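You operate a simulated robot arm through the tools that you are given. There is no shell and no other tool.

You run a simulated robot arm. Do the job below in one go: nothing can be reset, and whatever is moved stays where it is left.

## Task
Wipe the dust off the light table with the green wipe block.
Fine: switch the light on first; put the block back, light off and cover shut at the end. Set down upright: green wipe block. What is to be rubbed or washed off counts as gone when no trace of it is left.
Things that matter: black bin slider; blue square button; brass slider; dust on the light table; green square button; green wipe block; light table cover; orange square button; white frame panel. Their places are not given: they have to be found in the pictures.

The check looks at the end state, three seconds after you hand in, the way a careful person would. Anything else that was tipped, shoved, dropped, spilled or broken makes it a failure. Lids that push on must go on centred and level and be pressed home; caps that screw on are set level and turned clockwise until they are tight.

## Robot
A 7-joint arm with a two-finger parallel gripper, fixed in place. Base frame: the origin is on the floor under the middle of its stand, x ahead of it, y to its left, z up. Readings come in m, rad, newtons and seconds.
It reaches about 1.058 m from its shoulder. Its first joint turns from -2.897 to 2.897 rad. Payload 4.4 kg.
The TCP is the grasp point between the finger pads, 0.023 m short of the fingertips. In the tool frame z runs along the fingers and y along their closing line. Largest opening 0.094 m; finger width 0.038, thickness 0.01; the body of the gripper, 0.054 by 0.096 m, starts 0.039 m behind the TCP.
Orientation is that of the tool frame in the base frame, as a unit quaternion [x, y, z, w]. With the fingers straight down and closing along the base's y, the tool's x points along the base's -x, its y along +y and its z along -z.

## Interface
- The arm moves only by the tool jog_arm. Its argument "rows" is a list of rows, each a list of 7 numbers: the shift along the base's x, y, z in m, then the turn, a rotation vector about the base's x, y, z in degrees, then the gripper command, from -1 (shut) to 1 (fully open), values between in proportion. In form: [[dx, dy, dz, ax, ay, az, fingers], ...]. A call has 1 to 20 rows; each row shifts and turns the commanded pose from where the row before left it. Rows are played at 5 a second. More than 0.05 m and 0.15 rad between two rows, or a gripper value outside its range, and nothing of the call is played. A pose out of reach is approached as far as the arm can. The call stops where the force on the tool passes 40 N (or 10 N more than at its start, if that is more) or the arm is blocked; 0.2 s more then pass. Each finger travels about 0.108 m/s and halts on what it meets, pressing with about 32 N; the grip force reading is that of the motor and also rises with nothing between the fingers. The clock runs only during rows and for 0.2 s after the last one: add rows that do not move to give the fingers time. The reply holds the time, the measured pose of the TCP, the force on the tool along the base axes, the opening and the grip force, in the units named above and with some noise, with the torque about the TCP (base axes, N m) and any sound that the robot's microphone picked up.
- Cameras (640 x 400 px; columns grow to the right, rows downward): "scene" is fixed at [0.0509, 0.6494, 1.4722]; the picture's right is [-0.44, -0.90, 0.00], its down [-0.57, 0.28, -0.77] and it looks along [0.69, -0.34, -0.64] (base axes); focal length 320 px, centre (320, 200). "wrist" rides on the gripper at [0.086, 0.016, -0.074] in the tool frame; the picture's right is [-0.18, 0.98, 0.00], its down [-0.58, -0.11, -0.81] and it looks along [-0.79, -0.15, 0.59] (tool axes); focal length 243 px, centre (320, 200).
- snapshot(camera): a new picture of that camera. The clock stands still meanwhile.
- locate(camera, pixels): for up to 12 pixels [column, row] of the newest picture of that camera ("zoom" is the newest enlarged one), the place [x, y, z] in the base frame of the surface seen there, good to about 0.003 m, but the place of the scene camera against the robot may be out by one fixed shift of up to 0.012 m in any direction. The clock stands still meanwhile.
- zoom(camera, box): a new picture of the part [left, top, right, bottom] of that camera's present view, enlarged. The clock stands still meanwhile.
- finish_job(): hands the job in; it is judged then, once.

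Leave the gripper open and the arm clear of the work at the hand-in unless told otherwise.

The tools are called after "Emit:" as a command line: name --pt "numbers of a row" for each row, then --argument value for the rest, lists and objects as JSON in quotes. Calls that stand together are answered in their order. jog_arm: Moves the arm, as the interface text tells. Its arguments: {"type":"object","properties":{"rows":{"type":"array"}},"required":["rows"]} The other tools are called the same way: snapshot (camera) takes a picture; locate (camera, pixels) gives the place of the surface under pixels of a picture; zoom (camera, box) takes an enlarged picture of a part of a camera's view; finish_job () hands the job in.

At the start:

```text
time: 0.0
tool_pos: [0.5417, 0.0962, 1.1278]
tcp_rot: [0.0, 1.0, 0.0, 0.0]
force: [-0.5, 0.3, -0.3]
wrist_torque: [0.0, 0.0, -0.03]
width: 0.0939
grasp_force: 0.1
```

scene: 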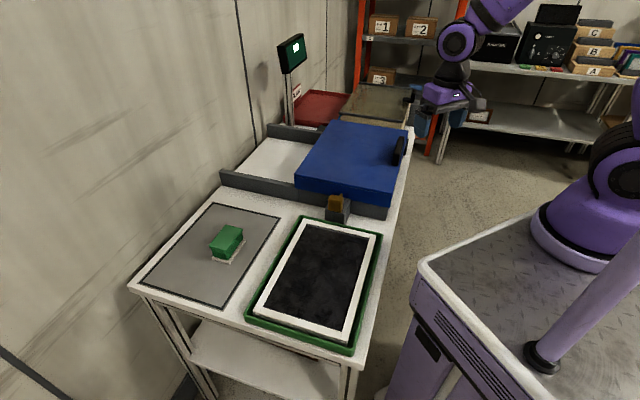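
wrist: 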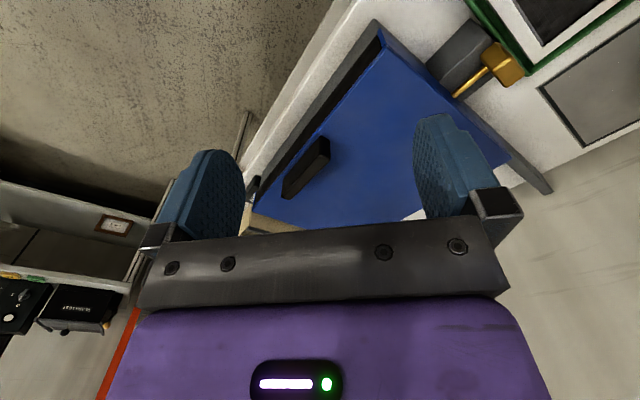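

I see a table with a green-framed dark panel (probably the light table), a blue cover on rails, a green block on a grey mat, and a brass/orange part beside the blue cover. I'll zoom in on these areas first.

Emit:
zoom --camera "scene" --box '[200, 100, 440, 250]'

Emit:
zoom --camera "scene" --box '[120, 190, 420, 378]'

Emit:
zoom --camera "scene" --box '[260, 10, 500, 160]'

Emit:
zoom --camera "scene" --box '[440, 0, 640, 125]'

```text
2.67 times, centred on (320, 175) of scene
```

zoom: 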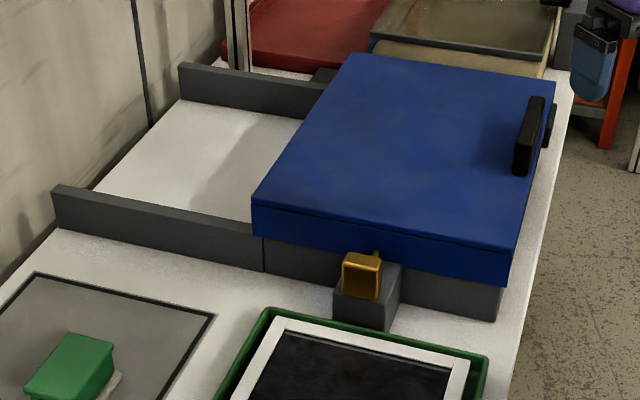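

```text
2.13 times, centred on (270, 284) of scene
```

zoom: 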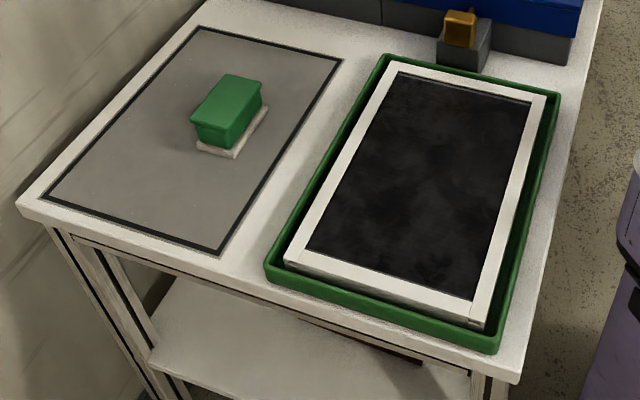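

```text
2.67 times, centred on (380, 85) of scene
```

zoom: 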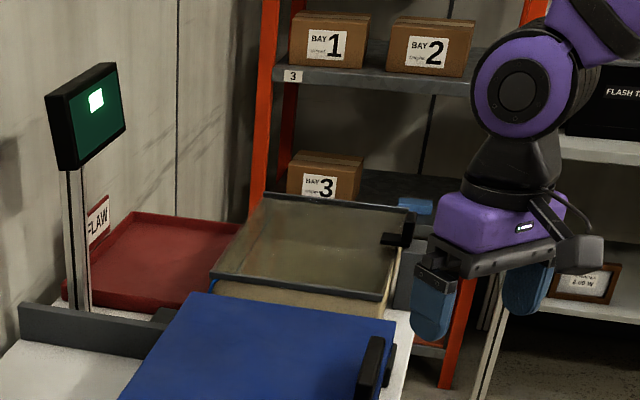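

```text
3.20 times, centred on (540, 62) of scene
```

zoom: 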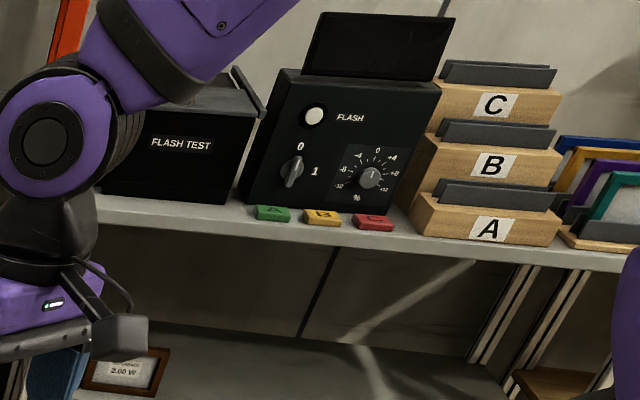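

I'll locate the key points in the scene: the cover corners, its handle, the brass part, the green block, the mat, the panel and the rails.

Emit:
snapshot --camera "scene"

Emit:
locate --camera "scene" --pixels '[[336, 124], [406, 133], [297, 176], [388, 195], [399, 148], [395, 163], [336, 202], [338, 216], [227, 236], [228, 257], [270, 160], [325, 270]]'

Emit:
locate --camera "scene" --pixels '[[222, 172], [270, 126], [300, 200], [380, 210], [218, 205], [280, 220], [222, 305], [145, 283], [302, 217], [380, 235], [250, 310], [350, 348]]'

```text
taken
```

scene: 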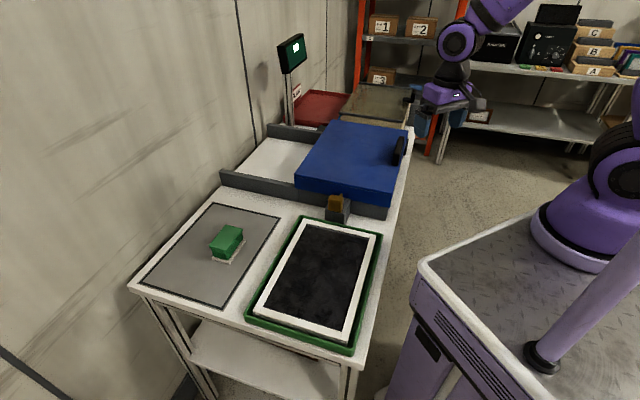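

```text
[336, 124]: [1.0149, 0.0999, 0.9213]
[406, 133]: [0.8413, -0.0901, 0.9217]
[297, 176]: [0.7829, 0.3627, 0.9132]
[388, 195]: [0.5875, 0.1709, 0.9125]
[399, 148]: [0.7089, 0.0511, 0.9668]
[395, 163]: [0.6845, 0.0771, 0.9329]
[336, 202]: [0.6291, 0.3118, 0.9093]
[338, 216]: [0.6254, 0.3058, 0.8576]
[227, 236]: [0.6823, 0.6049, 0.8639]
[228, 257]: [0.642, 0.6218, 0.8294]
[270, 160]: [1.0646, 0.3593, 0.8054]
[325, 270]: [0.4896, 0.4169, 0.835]
```

```text
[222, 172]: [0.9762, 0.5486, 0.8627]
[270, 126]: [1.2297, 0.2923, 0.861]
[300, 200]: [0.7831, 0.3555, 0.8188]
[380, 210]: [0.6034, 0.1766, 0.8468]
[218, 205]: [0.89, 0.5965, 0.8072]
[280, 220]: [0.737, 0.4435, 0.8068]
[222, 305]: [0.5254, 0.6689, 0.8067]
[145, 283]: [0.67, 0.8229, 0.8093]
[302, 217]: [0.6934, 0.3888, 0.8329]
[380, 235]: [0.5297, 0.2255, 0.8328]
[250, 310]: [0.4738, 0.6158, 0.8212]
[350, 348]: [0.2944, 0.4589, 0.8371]
```

The cover slides along a 45° axis between the rails. I can't see the buttons yet, so I'll zoom further on the monitor, the back of the table and the cover edge.

Emit:
zoom --camera "scene" --box '[260, 20, 356, 80]'

Emit:
zoom --camera "scene" --box '[340, 70, 436, 130]'

Emit:
zoom --camera "scene" --box '[310, 170, 406, 230]'

Emit:
zoom --camera "scene" --box '[360, 110, 456, 170]'

Emit:
zoom --camera "scene" --box '[190, 210, 286, 270]'

```text
6.67 times, centred on (308, 50) of scene
```

zoom: 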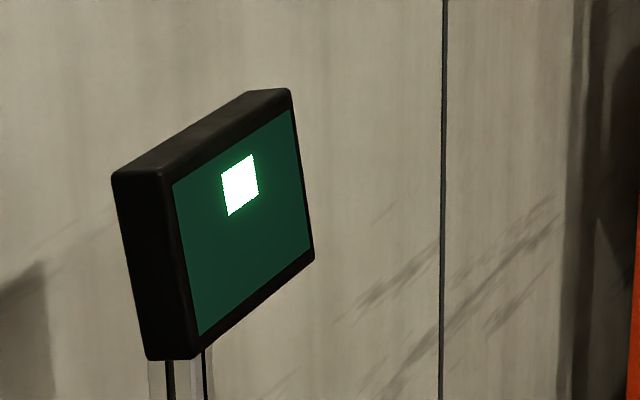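

```text
6.67 times, centred on (388, 100) of scene
```

zoom: 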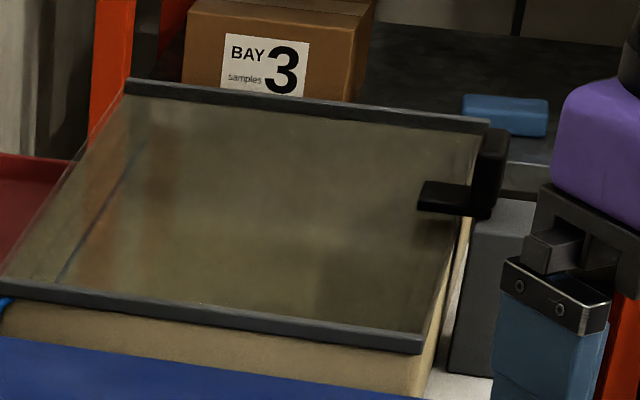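

```text
6.67 times, centred on (358, 200) of scene
```

zoom: 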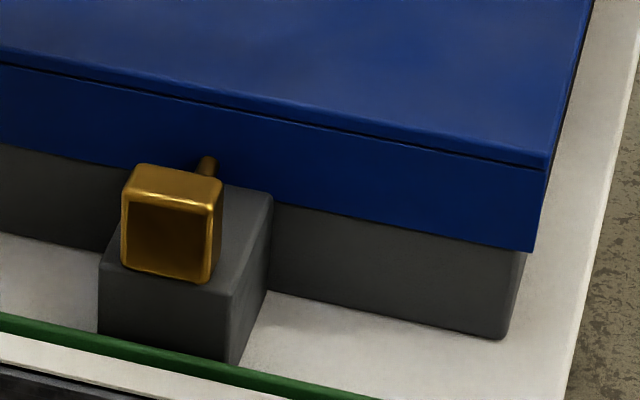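

```text
6.67 times, centred on (408, 140) of scene
```

zoom: 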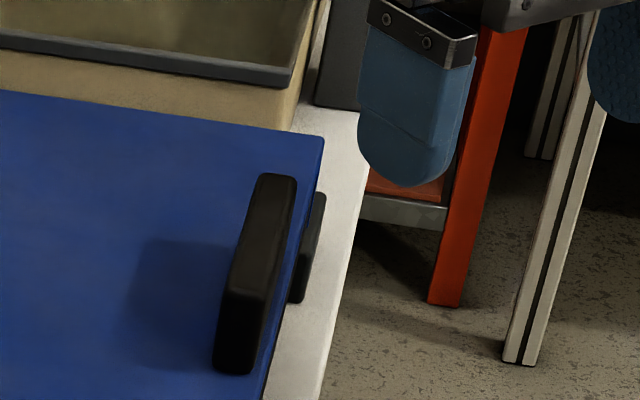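

```text
6.67 times, centred on (238, 240) of scene
```

zoom: 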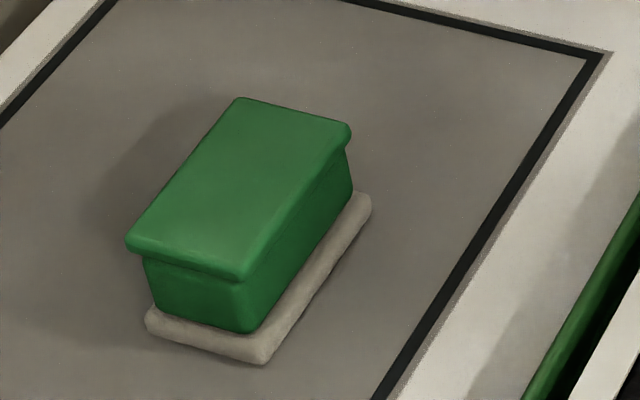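

The brass pin appears to lock the cover's side. I'll check the present wrist view more closely; it is upside down relative to the room.

Emit:
zoom --camera "wrist" --box '[220, 80, 420, 230]'

Emit:
zoom --camera "wrist" --box '[380, 0, 640, 160]'

Emit:
locate --camera "scene" --pixels '[[422, 112], [404, 150], [419, 128], [411, 100], [435, 125], [405, 205], [380, 260]]'

```text
2.67 times, centred on (320, 155) of wrist
```

zoom: 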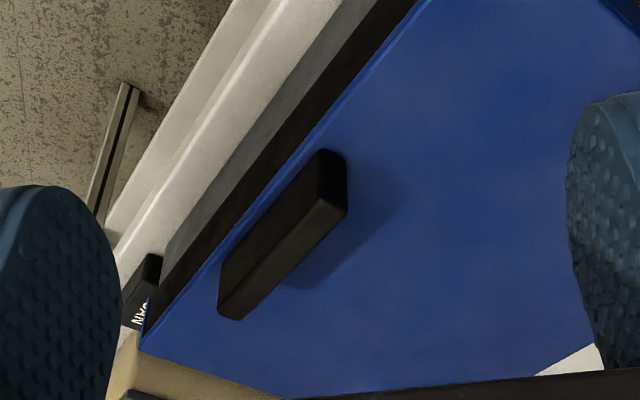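

```text
2.46 times, centred on (510, 80) of wrist
```

zoom: 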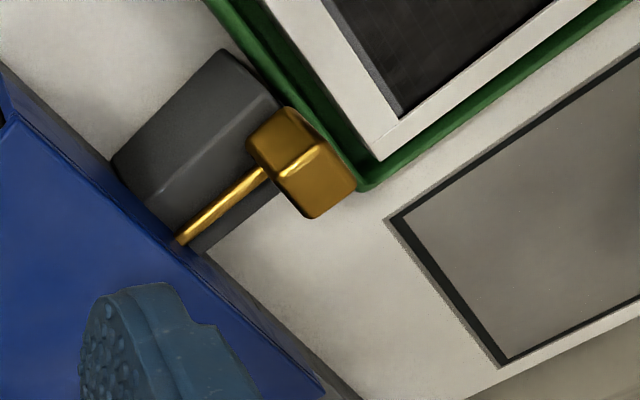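

```text
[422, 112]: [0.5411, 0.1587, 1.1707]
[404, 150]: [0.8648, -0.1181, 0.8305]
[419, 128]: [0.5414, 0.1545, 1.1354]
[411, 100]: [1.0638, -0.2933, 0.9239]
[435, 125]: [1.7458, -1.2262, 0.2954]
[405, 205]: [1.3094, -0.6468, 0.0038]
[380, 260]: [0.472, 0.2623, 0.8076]
```

There is a small black box with a label on the table's near side at about (0.865, -0.118, 0.83), partly hidden by the cover. I'll move the arm sideways and lower so the wrist camera can see it.

Emit:
jog_arm --pt "0 -0.045 -0.01 0 0 0 1" --pt "0 -0.045 -0.02 0 0 0 1" --pt "0 -0.045 -0.02 0 0 0 1" --pt "0 -0.045 -0.02 0 0 0 1" --pt "0 -0.04 -0.01 0 0 0 1" --pt "0 0 0 0 0 0 1"

Emit:
snapshot --camera "wrist"

Emit:
snapshot --camera "scene"

```text
time: 1.4
tool_pos: [0.5528, -0.1269, 1.0513]
tcp_rot: [0.0, 1.0, 0.0, 0.0]
force: [-0.6, 0.5, 0.0]
wrist_torque: [-0.02, -0.01, -0.03]
width: 0.0941
grasp_force: 0.1
out of reach, approached as far as the arm can: row 3, 4
```

```text
taken
```

wrist: 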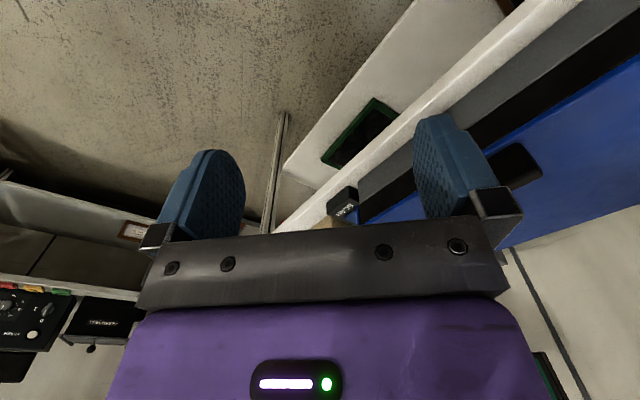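

```text
taken
```

scene: 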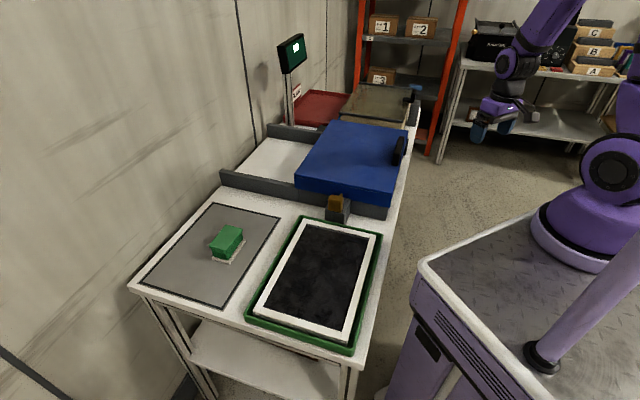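

The black box is now visible near pixel (343,203) in the wrist view. I'll zoom in to read it.

Emit:
zoom --camera "wrist" --box '[290, 165, 390, 235]'

Emit:
zoom --camera "wrist" --box '[280, 60, 600, 260]'

Emit:
zoom --camera "scene" --box '[380, 75, 444, 115]'

```text
5.71 times, centred on (340, 200) of wrist
```

zoom: 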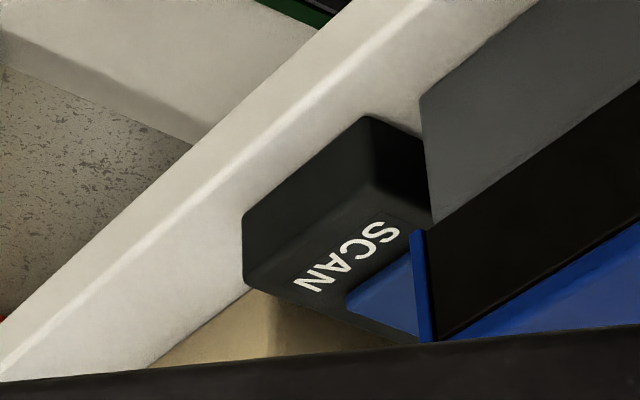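

```text
2.00 times, centred on (440, 160) of wrist
```

zoom: 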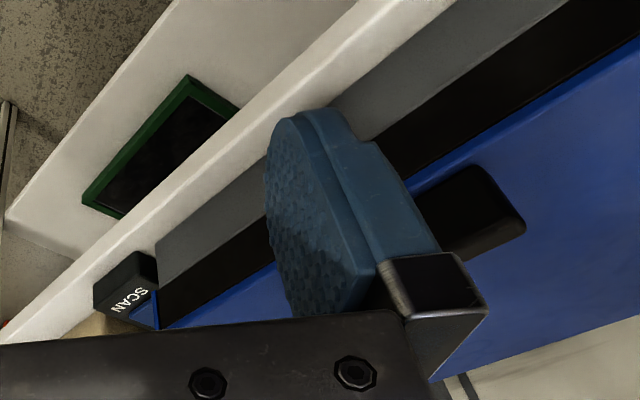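

```text
10.00 times, centred on (412, 95) of scene
```

zoom: 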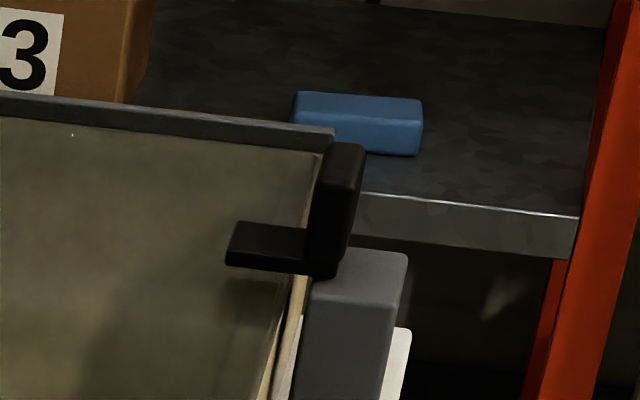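

The box reads "SCAN" with a blue button on top, so it belongs to the covered station. I haven't found the green and orange buttons, so I'll locate the mast and the shelf on the right before swinging the arm round to look.

Emit:
locate --camera "scene" --pixels '[[545, 350], [640, 262], [585, 245], [530, 46], [595, 70], [490, 40], [550, 72], [625, 62], [415, 92], [404, 146], [300, 100]]'

Emit:
locate --camera "wrist" --pixels '[[343, 203], [356, 212], [345, 195], [365, 130], [520, 165], [30, 310], [100, 320], [300, 50], [350, 222]]'

```text
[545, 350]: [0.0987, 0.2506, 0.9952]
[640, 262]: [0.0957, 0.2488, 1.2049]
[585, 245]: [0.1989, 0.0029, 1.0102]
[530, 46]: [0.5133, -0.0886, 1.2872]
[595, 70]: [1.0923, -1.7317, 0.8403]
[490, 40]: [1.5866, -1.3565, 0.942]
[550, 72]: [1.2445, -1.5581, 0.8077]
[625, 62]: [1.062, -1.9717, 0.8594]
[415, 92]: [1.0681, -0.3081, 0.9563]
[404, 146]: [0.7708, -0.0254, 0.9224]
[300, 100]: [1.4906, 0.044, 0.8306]
```

```text
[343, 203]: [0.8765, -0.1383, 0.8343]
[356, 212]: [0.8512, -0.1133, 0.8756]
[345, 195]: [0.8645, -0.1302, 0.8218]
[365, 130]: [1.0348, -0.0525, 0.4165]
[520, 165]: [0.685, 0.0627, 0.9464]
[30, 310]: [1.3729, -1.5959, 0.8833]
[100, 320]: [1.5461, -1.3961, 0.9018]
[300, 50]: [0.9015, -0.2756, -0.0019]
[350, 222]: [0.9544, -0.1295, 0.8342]
```

The mast stands at (0.10, 0.25) and the shelf on the right is out of reach. Next I'll raise the arm and move it forward to see the far end of the table.

Emit:
jog_arm --pt "0.02 0 0.04 0 0 0 1" --pt "0.03 0 0.04 0 0 0 1" --pt "0.03 0 0.04 0 0 0 1" --pt "0.03 0.0 0.03 0 0 0 1" --pt "0.03 0.0 0.01 0 0 0 1" --pt "0 0 0 0 0 0 1"

Emit:
snapshot --camera "wrist"

```text
time: 2.8
tool_pos: [0.6943, -0.1259, 1.2114]
tcp_rot: [0.0, 1.0, 0.0, 0.0]
force: [-0.2, 0.9, 0.1]
wrist_torque: [-0.01, 0.01, -0.01]
width: 0.094
grasp_force: 0.0
```

```text
taken
```

wrist: 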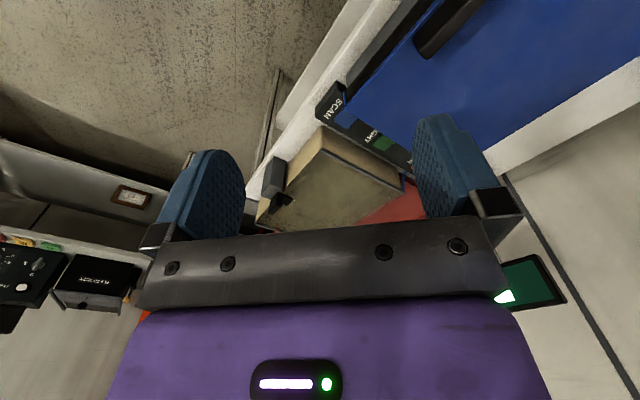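

More control boxes appear along the cover's far side near (370,140). I'll zoom in on them.

Emit:
zoom --camera "wrist" --box '[300, 70, 430, 170]'

Emit:
zoom --camera "wrist" --box '[230, 110, 440, 240]'

```text
4.00 times, centred on (365, 120) of wrist
```

zoom: 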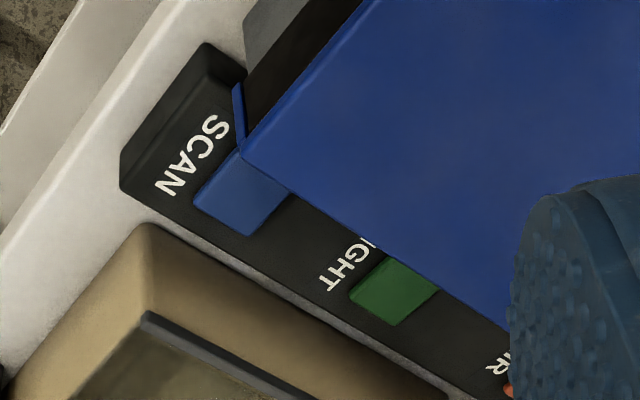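

```text
3.05 times, centred on (335, 175) of wrist
```

zoom: 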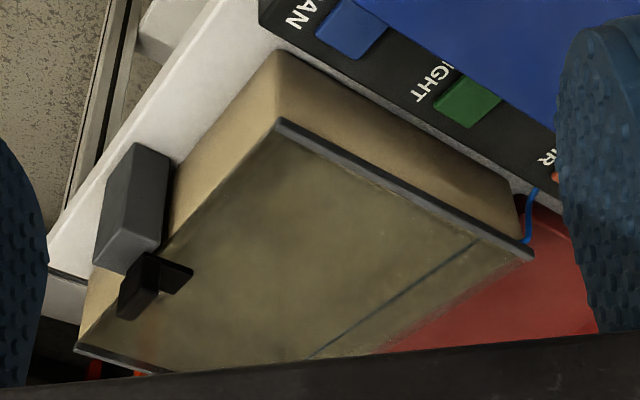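

The controls are SCAN (blue), LIGHT (green) and probably AIR (orange), in a strip between the cover and the bin. The light table must be under the blue cover. I'll locate the buttons, the strip's edges and the bin's edge.

Emit:
locate --camera "wrist" --pixels '[[361, 119], [398, 143], [382, 140], [349, 116], [340, 123], [330, 122], [370, 138], [352, 107], [336, 128], [375, 155], [440, 60], [349, 104]]'

Emit:
zoom --camera "wrist" --box '[360, 120, 420, 180]'

```text
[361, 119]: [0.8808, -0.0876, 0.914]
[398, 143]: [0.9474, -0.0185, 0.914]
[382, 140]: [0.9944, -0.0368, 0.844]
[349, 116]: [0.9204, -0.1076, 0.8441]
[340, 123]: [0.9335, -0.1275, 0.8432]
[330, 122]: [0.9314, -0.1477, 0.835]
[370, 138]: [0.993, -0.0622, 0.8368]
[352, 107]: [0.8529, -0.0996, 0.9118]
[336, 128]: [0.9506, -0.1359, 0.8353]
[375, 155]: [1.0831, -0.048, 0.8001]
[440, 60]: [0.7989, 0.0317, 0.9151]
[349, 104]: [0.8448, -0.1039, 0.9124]
```

```text
6.67 times, centred on (390, 150) of wrist
```

zoom: 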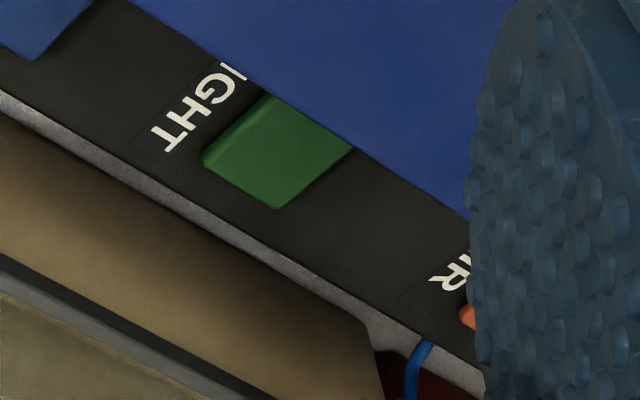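

The green LIGHT button top sits near (0.99, -0.04, 0.844), at about 0.73 along the table axis, with the cover edge at about 0.684. I'll check where the arm's base actually stands to judge reach, and get other views of the strip.

Emit:
zoom --camera "scene" --box '[480, 100, 640, 300]'

Emit:
locate --camera "scene" --pixels '[[535, 235], [545, 250], [570, 268], [610, 272], [560, 225], [600, 150], [600, 195]]'

```text
2.00 times, centred on (560, 200) of scene
```

zoom: 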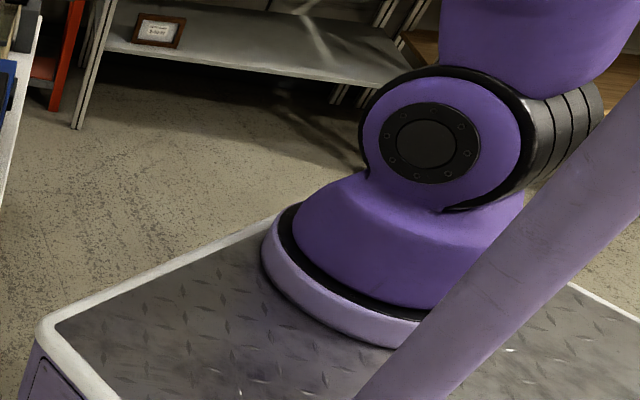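

```text
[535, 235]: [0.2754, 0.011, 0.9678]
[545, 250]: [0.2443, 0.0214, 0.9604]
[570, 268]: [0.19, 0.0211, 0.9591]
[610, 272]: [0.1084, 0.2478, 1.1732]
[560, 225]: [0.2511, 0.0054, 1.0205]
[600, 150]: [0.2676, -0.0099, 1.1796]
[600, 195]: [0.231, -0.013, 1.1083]
```

The base sits near (0.22, -0.10), so the button is within reach. I'll fly to above the strip at z≈1.15 and yaw -45° so the camera looks steeply down along the table axis.

Emit:
locate --camera "wrist" --pixels '[[323, 150], [400, 190], [260, 225], [300, 195], [270, 180], [322, 130], [290, 200], [350, 165], [530, 290]]'

Emit:
jog_arm --pt "0.032 0.013 0 0 0 -5.6 0" --pt "0.032 0.013 0 0 0 -5.6 -1" --pt "0.032 0.013 -0.005 0 0 -5.6 -1" --pt "0.032 0.013 -0.01 0 0 -5.6 -1" --pt "0.032 0.013 -0.01 0 0 -5.6 -1" --pt "0.032 0.013 -0.01 0 0 -5.6 -1" --pt "0.032 0.013 -0.01 0 0 -5.6 -1" --pt "0.032 0.013 -0.01 0 0 -5.8 -1" --pt "0 0 0 0 0 0 -1"

Emit:
snapshot --camera "wrist"

Emit:
snapshot --camera "scene"

```text
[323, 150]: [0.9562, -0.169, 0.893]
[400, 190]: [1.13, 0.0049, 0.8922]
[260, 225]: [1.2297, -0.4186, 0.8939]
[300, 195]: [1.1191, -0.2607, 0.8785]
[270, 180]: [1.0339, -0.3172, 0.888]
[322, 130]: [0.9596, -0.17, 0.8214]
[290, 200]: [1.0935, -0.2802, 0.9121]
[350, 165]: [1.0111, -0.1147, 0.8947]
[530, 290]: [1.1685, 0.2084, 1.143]
```

```text
time: 4.8
tool_pos: [0.9474, -0.0199, 1.1562]
tcp_rot: [0.382, 0.924, 0.001, 0.0]
force: [-0.5, -0.7, 0.5]
wrist_torque: [0.03, 0.01, -0.03]
width: 0.0
grasp_force: 31.8
```

```text
taken
```

wrist: 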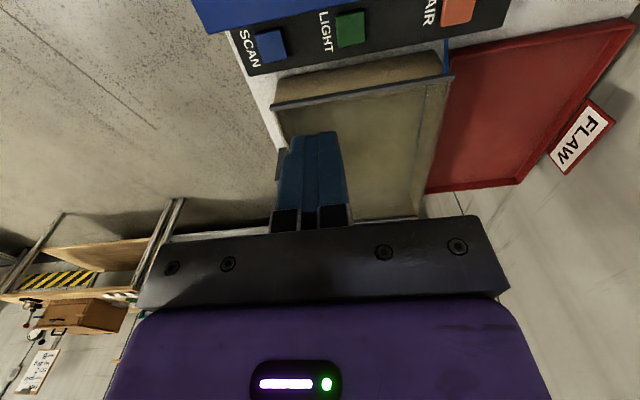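

```text
taken
```

scene: 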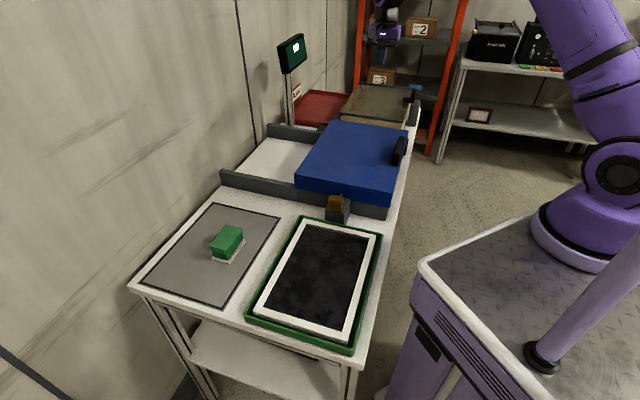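

Now I have a clear view: SCAN (270,45), LIGHT (350,29), AIR (457,10). I'll zoom in and locate the button edges exactly.

Emit:
zoom --camera "wrist" --box '[220, 0, 420, 125]'

Emit:
locate --camera "wrist" --pixels '[[350, 29], [338, 15], [362, 12], [338, 46], [364, 42], [350, 48], [350, 8], [300, 50], [310, 62], [360, 68], [270, 45], [340, 90]]'

```text
3.20 times, centred on (320, 62) of wrist
```

zoom: 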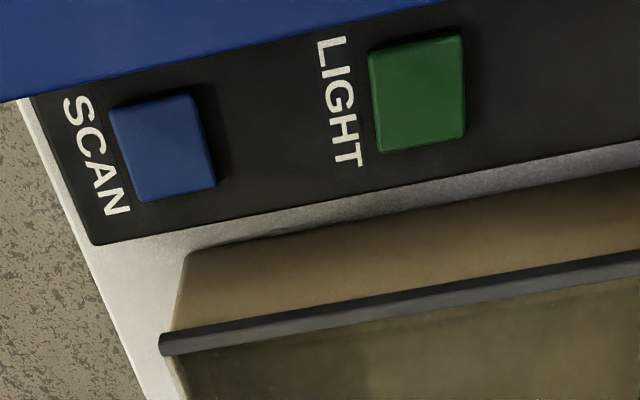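

```text
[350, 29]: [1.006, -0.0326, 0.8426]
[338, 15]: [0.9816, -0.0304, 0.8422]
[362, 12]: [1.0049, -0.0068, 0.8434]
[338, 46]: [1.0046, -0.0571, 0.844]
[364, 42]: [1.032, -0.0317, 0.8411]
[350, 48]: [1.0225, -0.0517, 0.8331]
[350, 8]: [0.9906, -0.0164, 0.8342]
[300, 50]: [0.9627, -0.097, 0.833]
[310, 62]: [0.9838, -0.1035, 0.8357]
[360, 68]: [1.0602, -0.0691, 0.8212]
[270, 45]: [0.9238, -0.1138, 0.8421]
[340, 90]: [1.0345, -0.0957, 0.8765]
```

The green LIGHT button's centre is (1.006, -0.0315) with its top at z≈0.843. It lies between the cover edge and the bin. I'll keep the fingers shut, lean the tool 15° so the wrist camera clears the cover, and go down above the button.

Emit:
jog_arm --pt "0.028 -0.004 0 5.3 5.3 0 -1" --pt "0.0266 -0.0037 0 5.3 5.3 0 -1" --pt "0 0 -0.04 0 0 0 -1" --pt "0 0 -0.045 0 0 0 -1" --pt "0 0 -0.045 0 0 0 -1" --pt "0 0 -0.045 0 0 0 -1" --pt "0 0 -0.03 0 0 0 -1" --pt "0 0 0 0 0 0 -1"

Emit:
snapshot --camera "wrist"

Emit:
snapshot --camera "scene"

```text
time: 6.6
tool_pos: [1.0064, -0.0303, 0.9494]
tcp_rot: [0.379, 0.916, 0.049, -0.12]
force: [-0.3, 0.7, -0.1]
wrist_torque: [0.03, 0.03, 0.01]
width: 0.0
grasp_force: 32.2
```

```text
taken
```

wrist: 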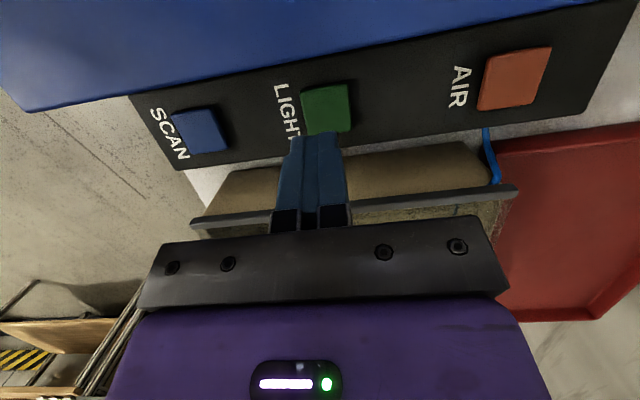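

```text
taken
```

scene: 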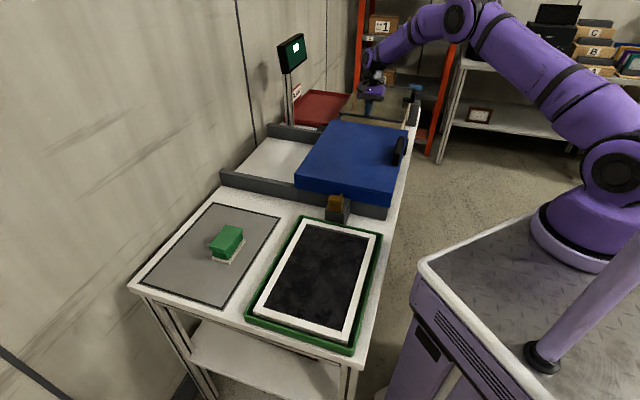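

I'm above the button. I'll check its position once more from this closer view before pressing.

Emit:
locate --camera "wrist" --pixels '[[325, 108], [303, 92], [344, 86], [350, 128], [510, 78], [200, 130], [400, 46], [280, 85], [400, 170], [320, 63]]'

Emit:
zoom --camera "wrist" --box '[240, 60, 400, 160]'

```text
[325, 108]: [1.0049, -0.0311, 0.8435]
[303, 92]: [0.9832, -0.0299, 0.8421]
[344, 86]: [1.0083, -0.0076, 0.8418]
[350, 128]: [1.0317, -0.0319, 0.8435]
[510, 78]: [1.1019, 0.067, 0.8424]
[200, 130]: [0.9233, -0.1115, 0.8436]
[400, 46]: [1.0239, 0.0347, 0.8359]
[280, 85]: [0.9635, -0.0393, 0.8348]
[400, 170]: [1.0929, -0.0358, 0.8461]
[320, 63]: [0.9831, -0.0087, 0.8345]
```

```text
4.00 times, centred on (320, 110) of wrist
```

zoom: 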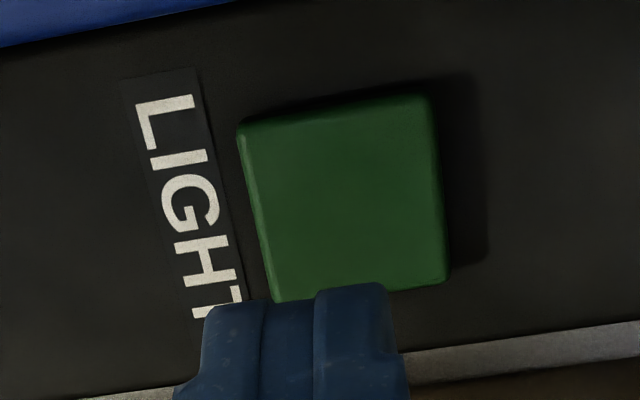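

The button centre is confirmed at (1.006, -0.031). I'll shift slightly toward the cover and descend slowly, watching the force.

Emit:
jog_arm --pt "-0.0028 0.0028 -0.03 0 0 0 -1" --pt "0 0 -0.03 0 0 0 -1" --pt "0 0 -0.01 0 0 0 -1" --pt "0 0 -0.004 0 0 0 -1" --pt "0 0 -0.003 0 0 0 -1"

Emit:
snapshot --camera "wrist"

```text
time: 7.8
tool_pos: [1.0011, -0.0246, 0.8744]
tcp_rot: [0.379, 0.916, 0.05, -0.121]
force: [0.7, -0.2, 0.2]
wrist_torque: [0.02, -0.01, 0.01]
width: 0.0001
grasp_force: 31.9
```

```text
taken
```

wrist: 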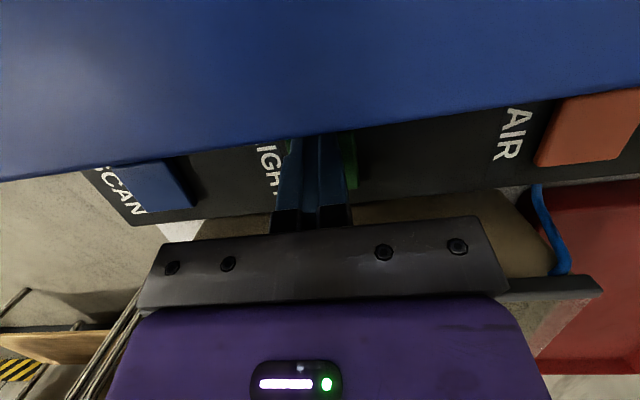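

No contact yet, with the TCP at z 0.874. I'll continue down in 2.5 mm steps.

Emit:
jog_arm --pt "0 0 -0.0025 0 0 0 -1" --pt "0 0 -0.0025 0 0 0 -1" --pt "0 0 -0.0025 0 0 0 -1"

```text
time: 8.6
tool_pos: [1.002, -0.0255, 0.8668]
tcp_rot: [0.379, 0.916, 0.05, -0.121]
force: [0.5, 1.0, 2.3]
wrist_torque: [-0.01, 0.01, 0.04]
width: 0.0
grasp_force: 32.1
heard: click
```

A click was heard at about 2 N. I'll retreat upward and check whether the light is on.

Emit:
jog_arm --pt "0 0 0.01 0 0 0 -1" --pt "0 0 0.04 0 0 0 -1" --pt "0 0 0.045 0 0 0 -1" --pt "0 0 0 0 0 0 -1"

Emit:
snapshot --camera "wrist"

Emit:
snapshot --camera "scene"

```text
time: 9.6
tool_pos: [1.0002, -0.0264, 0.9648]
tcp_rot: [0.379, 0.916, 0.05, -0.121]
force: [0.5, 0.0, -1.1]
wrist_torque: [0.02, 0.0, 0.0]
width: 0.0001
grasp_force: 31.2
```

```text
taken
```

wrist: 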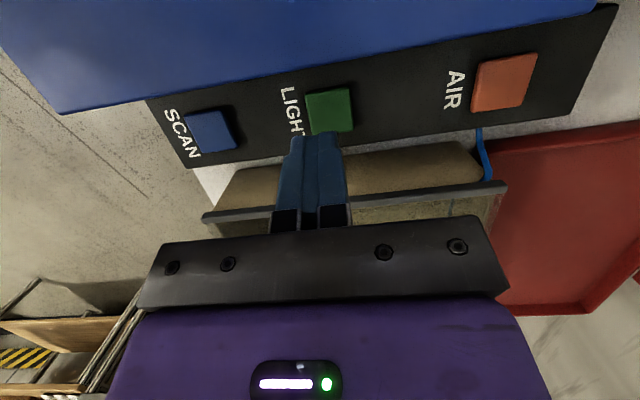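

```text
taken
```

scene: 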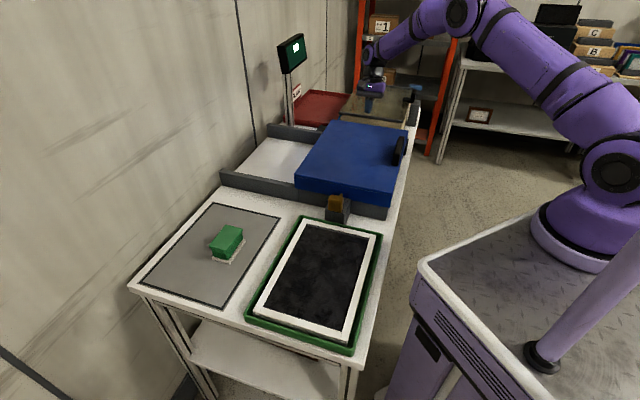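

The light state can't be judged with the cover shut. Next is the brass slider, whose pin goes into the cover's side at about (0.63, 0.31). I'll rise, undo the lean and fly over to inspect it up close.

Emit:
jog_arm --pt "0 0 0.045 0 0 0 -1" --pt "0 0 0.045 -5.3 -5.3 0 -1" --pt "-0.01 0.01 0.04 -5.3 -5.3 0 0" --pt "-0.03 0.031 0 0 0 0 1" --pt "-0.033 0.034 0 0 0 0 1" --pt "-0.033 0.034 0 0 0 0 1" --pt "-0.033 0.034 0 0 0 0 1" --pt "-0.033 0.034 0 0 0 0 1" --pt "-0.033 0.034 0 0 0 0 1" --pt "-0.033 0.034 0 0 0 0 1" --pt "-0.033 0.034 0 0 0 0 1" --pt "-0.033 0.034 0 0 0 0 1" --pt "-0.033 0.034 0 0 0 0 1" --pt "-0.033 0.034 -0.02 0 0 0 1" --pt "-0.03 0.03 -0.03 0 0 0 1" --pt "0 0 -0.02 0 0 0 1" --pt "0 0 0 0 0 0 1"

Emit:
snapshot --camera "wrist"

Emit:
snapshot --camera "scene"

```text
refused: row 14 steps farther than a row can; nothing moved
```

```text
taken
```

wrist: 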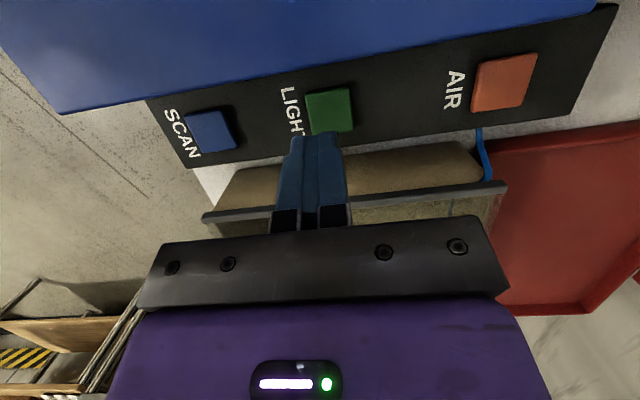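

```text
taken
```

scene: 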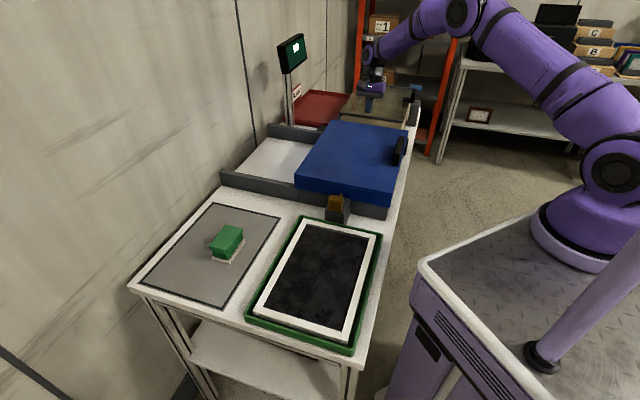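

One row was just over the step limit and nothing moved. I'll send the same path again with smaller steps.

Emit:
jog_arm --pt "0 0 0.045 0 0 0 -1" --pt "0 0 0.045 -5.3 -5.3 0 -1" --pt "-0.01 0.01 0.04 -5.3 -5.3 0 0" --pt "-0.03 0.031 0 0 0 0 1" --pt "-0.033 0.034 0 0 0 0 1" --pt "-0.033 0.034 0 0 0 0 1" --pt "-0.033 0.034 0 0 0 0 1" --pt "-0.033 0.034 0 0 0 0 1" --pt "-0.033 0.034 0 0 0 0 1" --pt "-0.033 0.034 0 0 0 0 1" --pt "-0.033 0.034 0 0 0 0 1" --pt "-0.033 0.034 0 0 0 0 1" --pt "-0.033 0.034 0 0 0 0 1" --pt "-0.03 0.03 -0.02 0 0 0 1" --pt "-0.025 0.027 -0.03 0 0 0 1" --pt "0 0 -0.02 0 0 0 1" --pt "0 0 0 0 0 0 1"

Emit:
snapshot --camera "wrist"

Emit:
snapshot --camera "scene"

```text
time: 13.2
tool_pos: [0.6088, 0.38, 1.0219]
tcp_rot: [0.382, 0.924, 0.0, 0.0]
force: [-1.4, -0.7, 0.0]
wrist_torque: [0.0, 0.02, -0.01]
width: 0.0941
grasp_force: 0.1
```

```text
taken
```

wrist: 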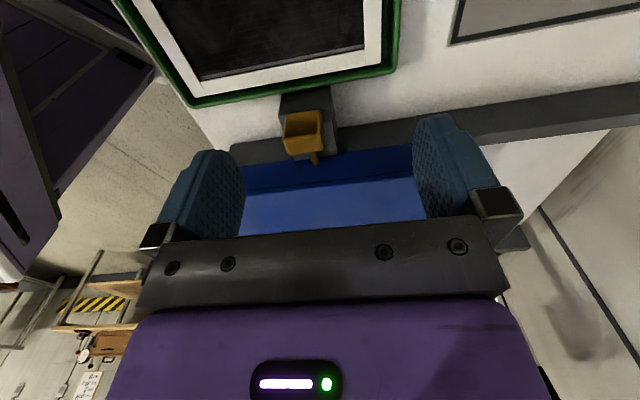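

```text
taken
```

scene: 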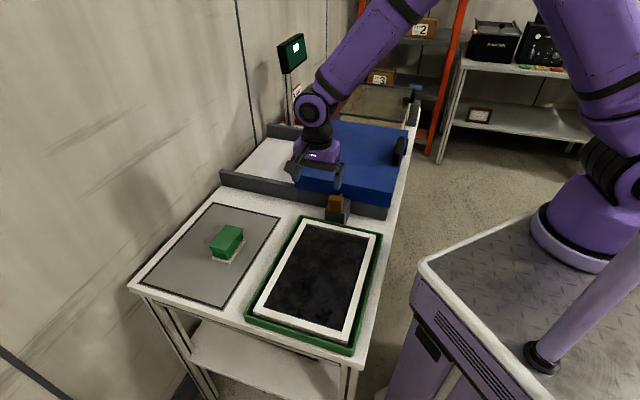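

I see the brass knob at about (304,133), with its pin running to the cover. I'll zoom in and locate it.

Emit:
zoom --camera "wrist" --box '[240, 80, 368, 180]'

Emit:
locate --camera "wrist" --pixels '[[302, 140], [288, 137], [320, 134], [290, 152], [318, 150], [303, 120], [314, 158], [286, 118], [318, 115], [330, 128], [284, 100], [328, 92]]'

Emit:
locate --camera "wrist" --pixels '[[320, 168], [290, 170], [320, 185], [350, 160], [270, 155], [380, 130], [480, 110], [330, 70], [310, 84], [250, 100], [400, 100], [530, 30]]'

```text
4.00 times, centred on (304, 130) of wrist
```

zoom: 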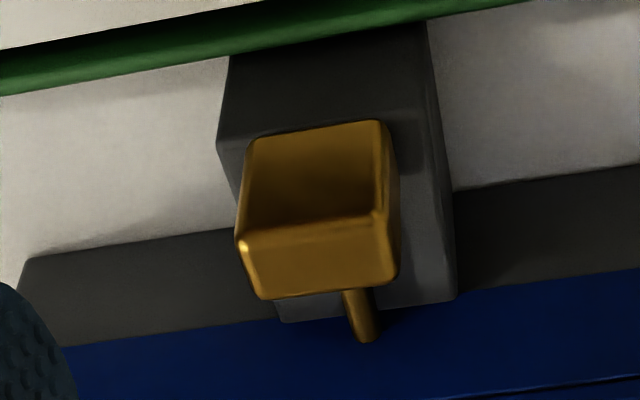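

```text
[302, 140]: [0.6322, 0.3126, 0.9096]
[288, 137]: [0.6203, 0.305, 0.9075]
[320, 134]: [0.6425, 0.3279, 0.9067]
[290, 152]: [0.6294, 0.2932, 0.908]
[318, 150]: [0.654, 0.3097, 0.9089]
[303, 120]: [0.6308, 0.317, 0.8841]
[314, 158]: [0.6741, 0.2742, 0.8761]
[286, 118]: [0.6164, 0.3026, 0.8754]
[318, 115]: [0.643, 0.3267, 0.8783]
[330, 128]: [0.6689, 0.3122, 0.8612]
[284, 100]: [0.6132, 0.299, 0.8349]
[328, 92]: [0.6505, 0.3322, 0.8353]
```

```text
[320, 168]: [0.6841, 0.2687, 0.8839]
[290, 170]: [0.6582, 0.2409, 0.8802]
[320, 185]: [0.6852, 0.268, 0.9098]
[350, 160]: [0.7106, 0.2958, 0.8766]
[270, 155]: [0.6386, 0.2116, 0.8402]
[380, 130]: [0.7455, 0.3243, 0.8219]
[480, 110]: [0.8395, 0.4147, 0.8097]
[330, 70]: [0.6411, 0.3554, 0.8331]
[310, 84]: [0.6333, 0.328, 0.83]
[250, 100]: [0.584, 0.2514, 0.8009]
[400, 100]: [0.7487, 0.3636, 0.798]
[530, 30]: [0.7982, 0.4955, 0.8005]
```

The knob spans v 0.221–0.244 and the pin tip is near v 0.283, while the cover's side is near 0.2925. I need to know whether the pin is inside the cover, so I'll zoom in hard on the pin tip from both cameras.

Emit:
zoom --camera "wrist" --box '[296, 146, 328, 171]'

Emit:
zoom --camera "scene" --box '[320, 184, 368, 226]'

Emit:
locate --camera "wrist" --pixels '[[311, 155], [313, 158], [315, 161], [315, 163], [316, 165], [318, 163], [310, 165], [322, 160]]'

```text
16.00 times, centred on (312, 158) of wrist
```

zoom: 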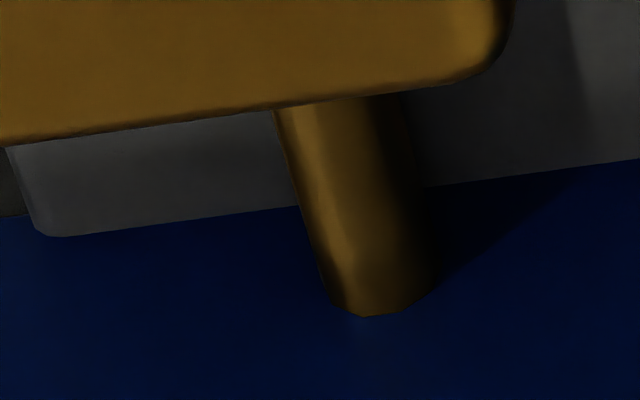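

```text
9.52 times, centred on (344, 205) of scene
```

zoom: 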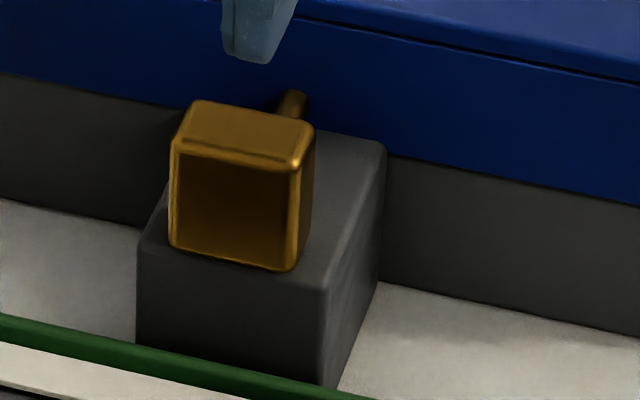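

```text
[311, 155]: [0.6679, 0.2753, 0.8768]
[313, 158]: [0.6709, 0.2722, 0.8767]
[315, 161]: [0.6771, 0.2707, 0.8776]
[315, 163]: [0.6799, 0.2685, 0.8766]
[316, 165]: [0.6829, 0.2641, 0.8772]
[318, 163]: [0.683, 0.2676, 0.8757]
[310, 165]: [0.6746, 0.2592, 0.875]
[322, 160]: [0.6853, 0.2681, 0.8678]
```

The pin meets the cover's side surface, so it is inserted and locks the cover. I'll move the open gripper over the knob at (0.636, 0.310), with the fingers closing along u, and lower until they straddle it.

Emit:
jog_arm --pt "0.014 -0.035 0 0 0 0 1" --pt "0.0136 -0.0353 0 0 0 0 1" --pt "0 0 -0.04 0 0 0 1" --pt "0 0 -0.03 0 0 0 1" --pt "0 0 0 0 0 0 1"

Emit:
snapshot --camera "wrist"

Emit:
snapshot --camera "scene"

```text
time: 14.4
tool_pos: [0.6363, 0.3094, 0.9524]
tcp_rot: [0.382, 0.924, 0.0, 0.0]
force: [-0.9, -0.4, -0.4]
wrist_torque: [0.02, -0.01, 0.01]
width: 0.0939
grasp_force: 0.1
```

```text
taken
```

wrist: 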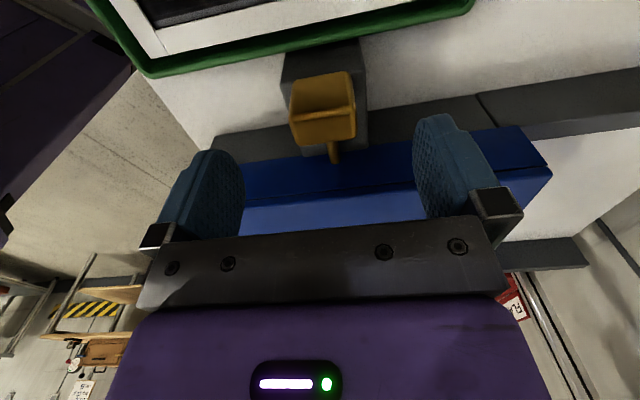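

```text
taken
```

scene: 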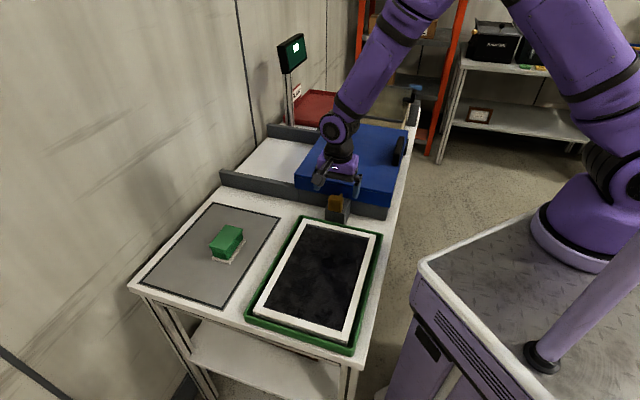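

I'm centred over the knob at (325,110). I'll check its location again from here.

Emit:
locate --camera "wrist" --pixels '[[325, 133], [295, 125], [350, 118], [297, 142], [354, 138], [322, 95], [310, 68], [334, 155], [330, 160], [345, 50]]'

Emit:
zoom --camera "wrist" --box '[260, 40, 400, 180]'

```text
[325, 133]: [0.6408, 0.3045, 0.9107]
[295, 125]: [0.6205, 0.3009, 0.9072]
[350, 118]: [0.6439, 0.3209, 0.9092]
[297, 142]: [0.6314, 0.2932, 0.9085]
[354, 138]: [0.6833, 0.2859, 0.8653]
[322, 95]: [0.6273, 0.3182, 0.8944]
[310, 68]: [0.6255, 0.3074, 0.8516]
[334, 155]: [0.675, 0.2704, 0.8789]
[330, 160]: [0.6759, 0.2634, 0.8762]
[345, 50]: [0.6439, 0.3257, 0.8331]
```

```text
2.86 times, centred on (330, 110) of wrist
```

zoom: 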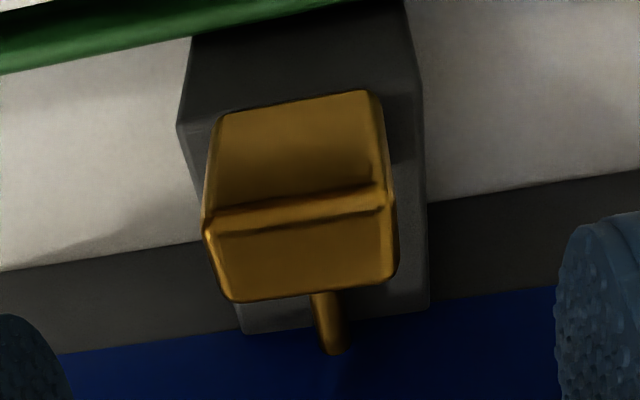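

The knob centre is confirmed near u 0.668, v 0.232. I'll lower 6 cm and close the fingers on it.

Emit:
jog_arm --pt "0 0 -0.03 0 0 0 1" --pt "0 0 -0.02 0 0 0 1" --pt "0 0 -0.01 0 0 0 1" --pt "0 0 0 0 0 0 0.3" --pt "0 0 0 0 0 0 -1" --pt "0 0 0 0 0 0 -1" --pt "0 0 0 0 0 0 -1"

Emit:
snapshot --camera "wrist"

```text
time: 16.0
tool_pos: [0.6377, 0.3097, 0.8919]
tcp_rot: [0.382, 0.924, 0.0, 0.001]
force: [10.1, 9.4, -3.9]
wrist_torque: [-0.14, 0.11, -0.03]
width: 0.0399
grasp_force: 45.2
```

```text
taken
```

wrist: 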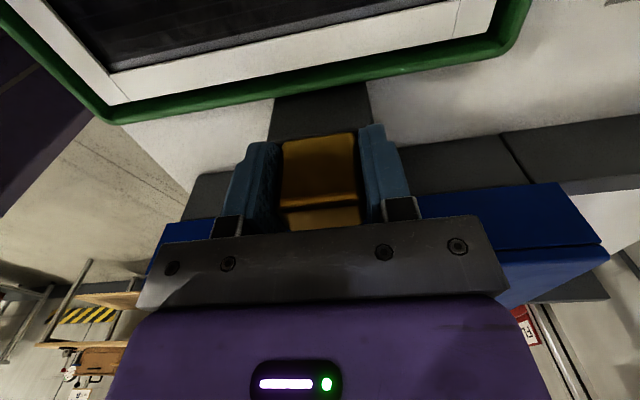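

The knob is gripped (0.040 m wide), with a small side force along +u. I'll ease that by a millimetre and pull the knob away from the cover along (-0.707, +0.707).

Emit:
jog_arm --pt "0.001 0.001 0 0 0 0 -1" --pt "-0.0028 0.0042 0 0 0 0 -1" --pt "-0.0035 0.0035 0 0 0 0 -1" --pt "-0.0035 0.0035 0 0 0 0 -1"

Emit:
snapshot --camera "wrist"

```text
time: 17.0
tool_pos: [0.6293, 0.3184, 0.8923]
tcp_rot: [0.384, 0.923, -0.001, 0.0]
force: [12.6, -33.3, 1.6]
wrist_torque: [0.82, -0.75, 0.43]
width: 0.0398
grasp_force: 44.9
```

```text
taken
```

wrist: 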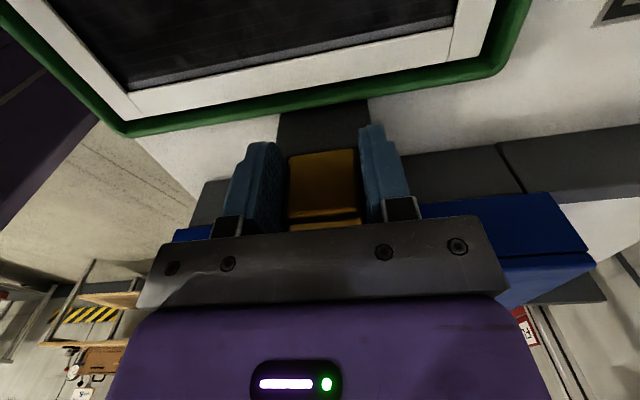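

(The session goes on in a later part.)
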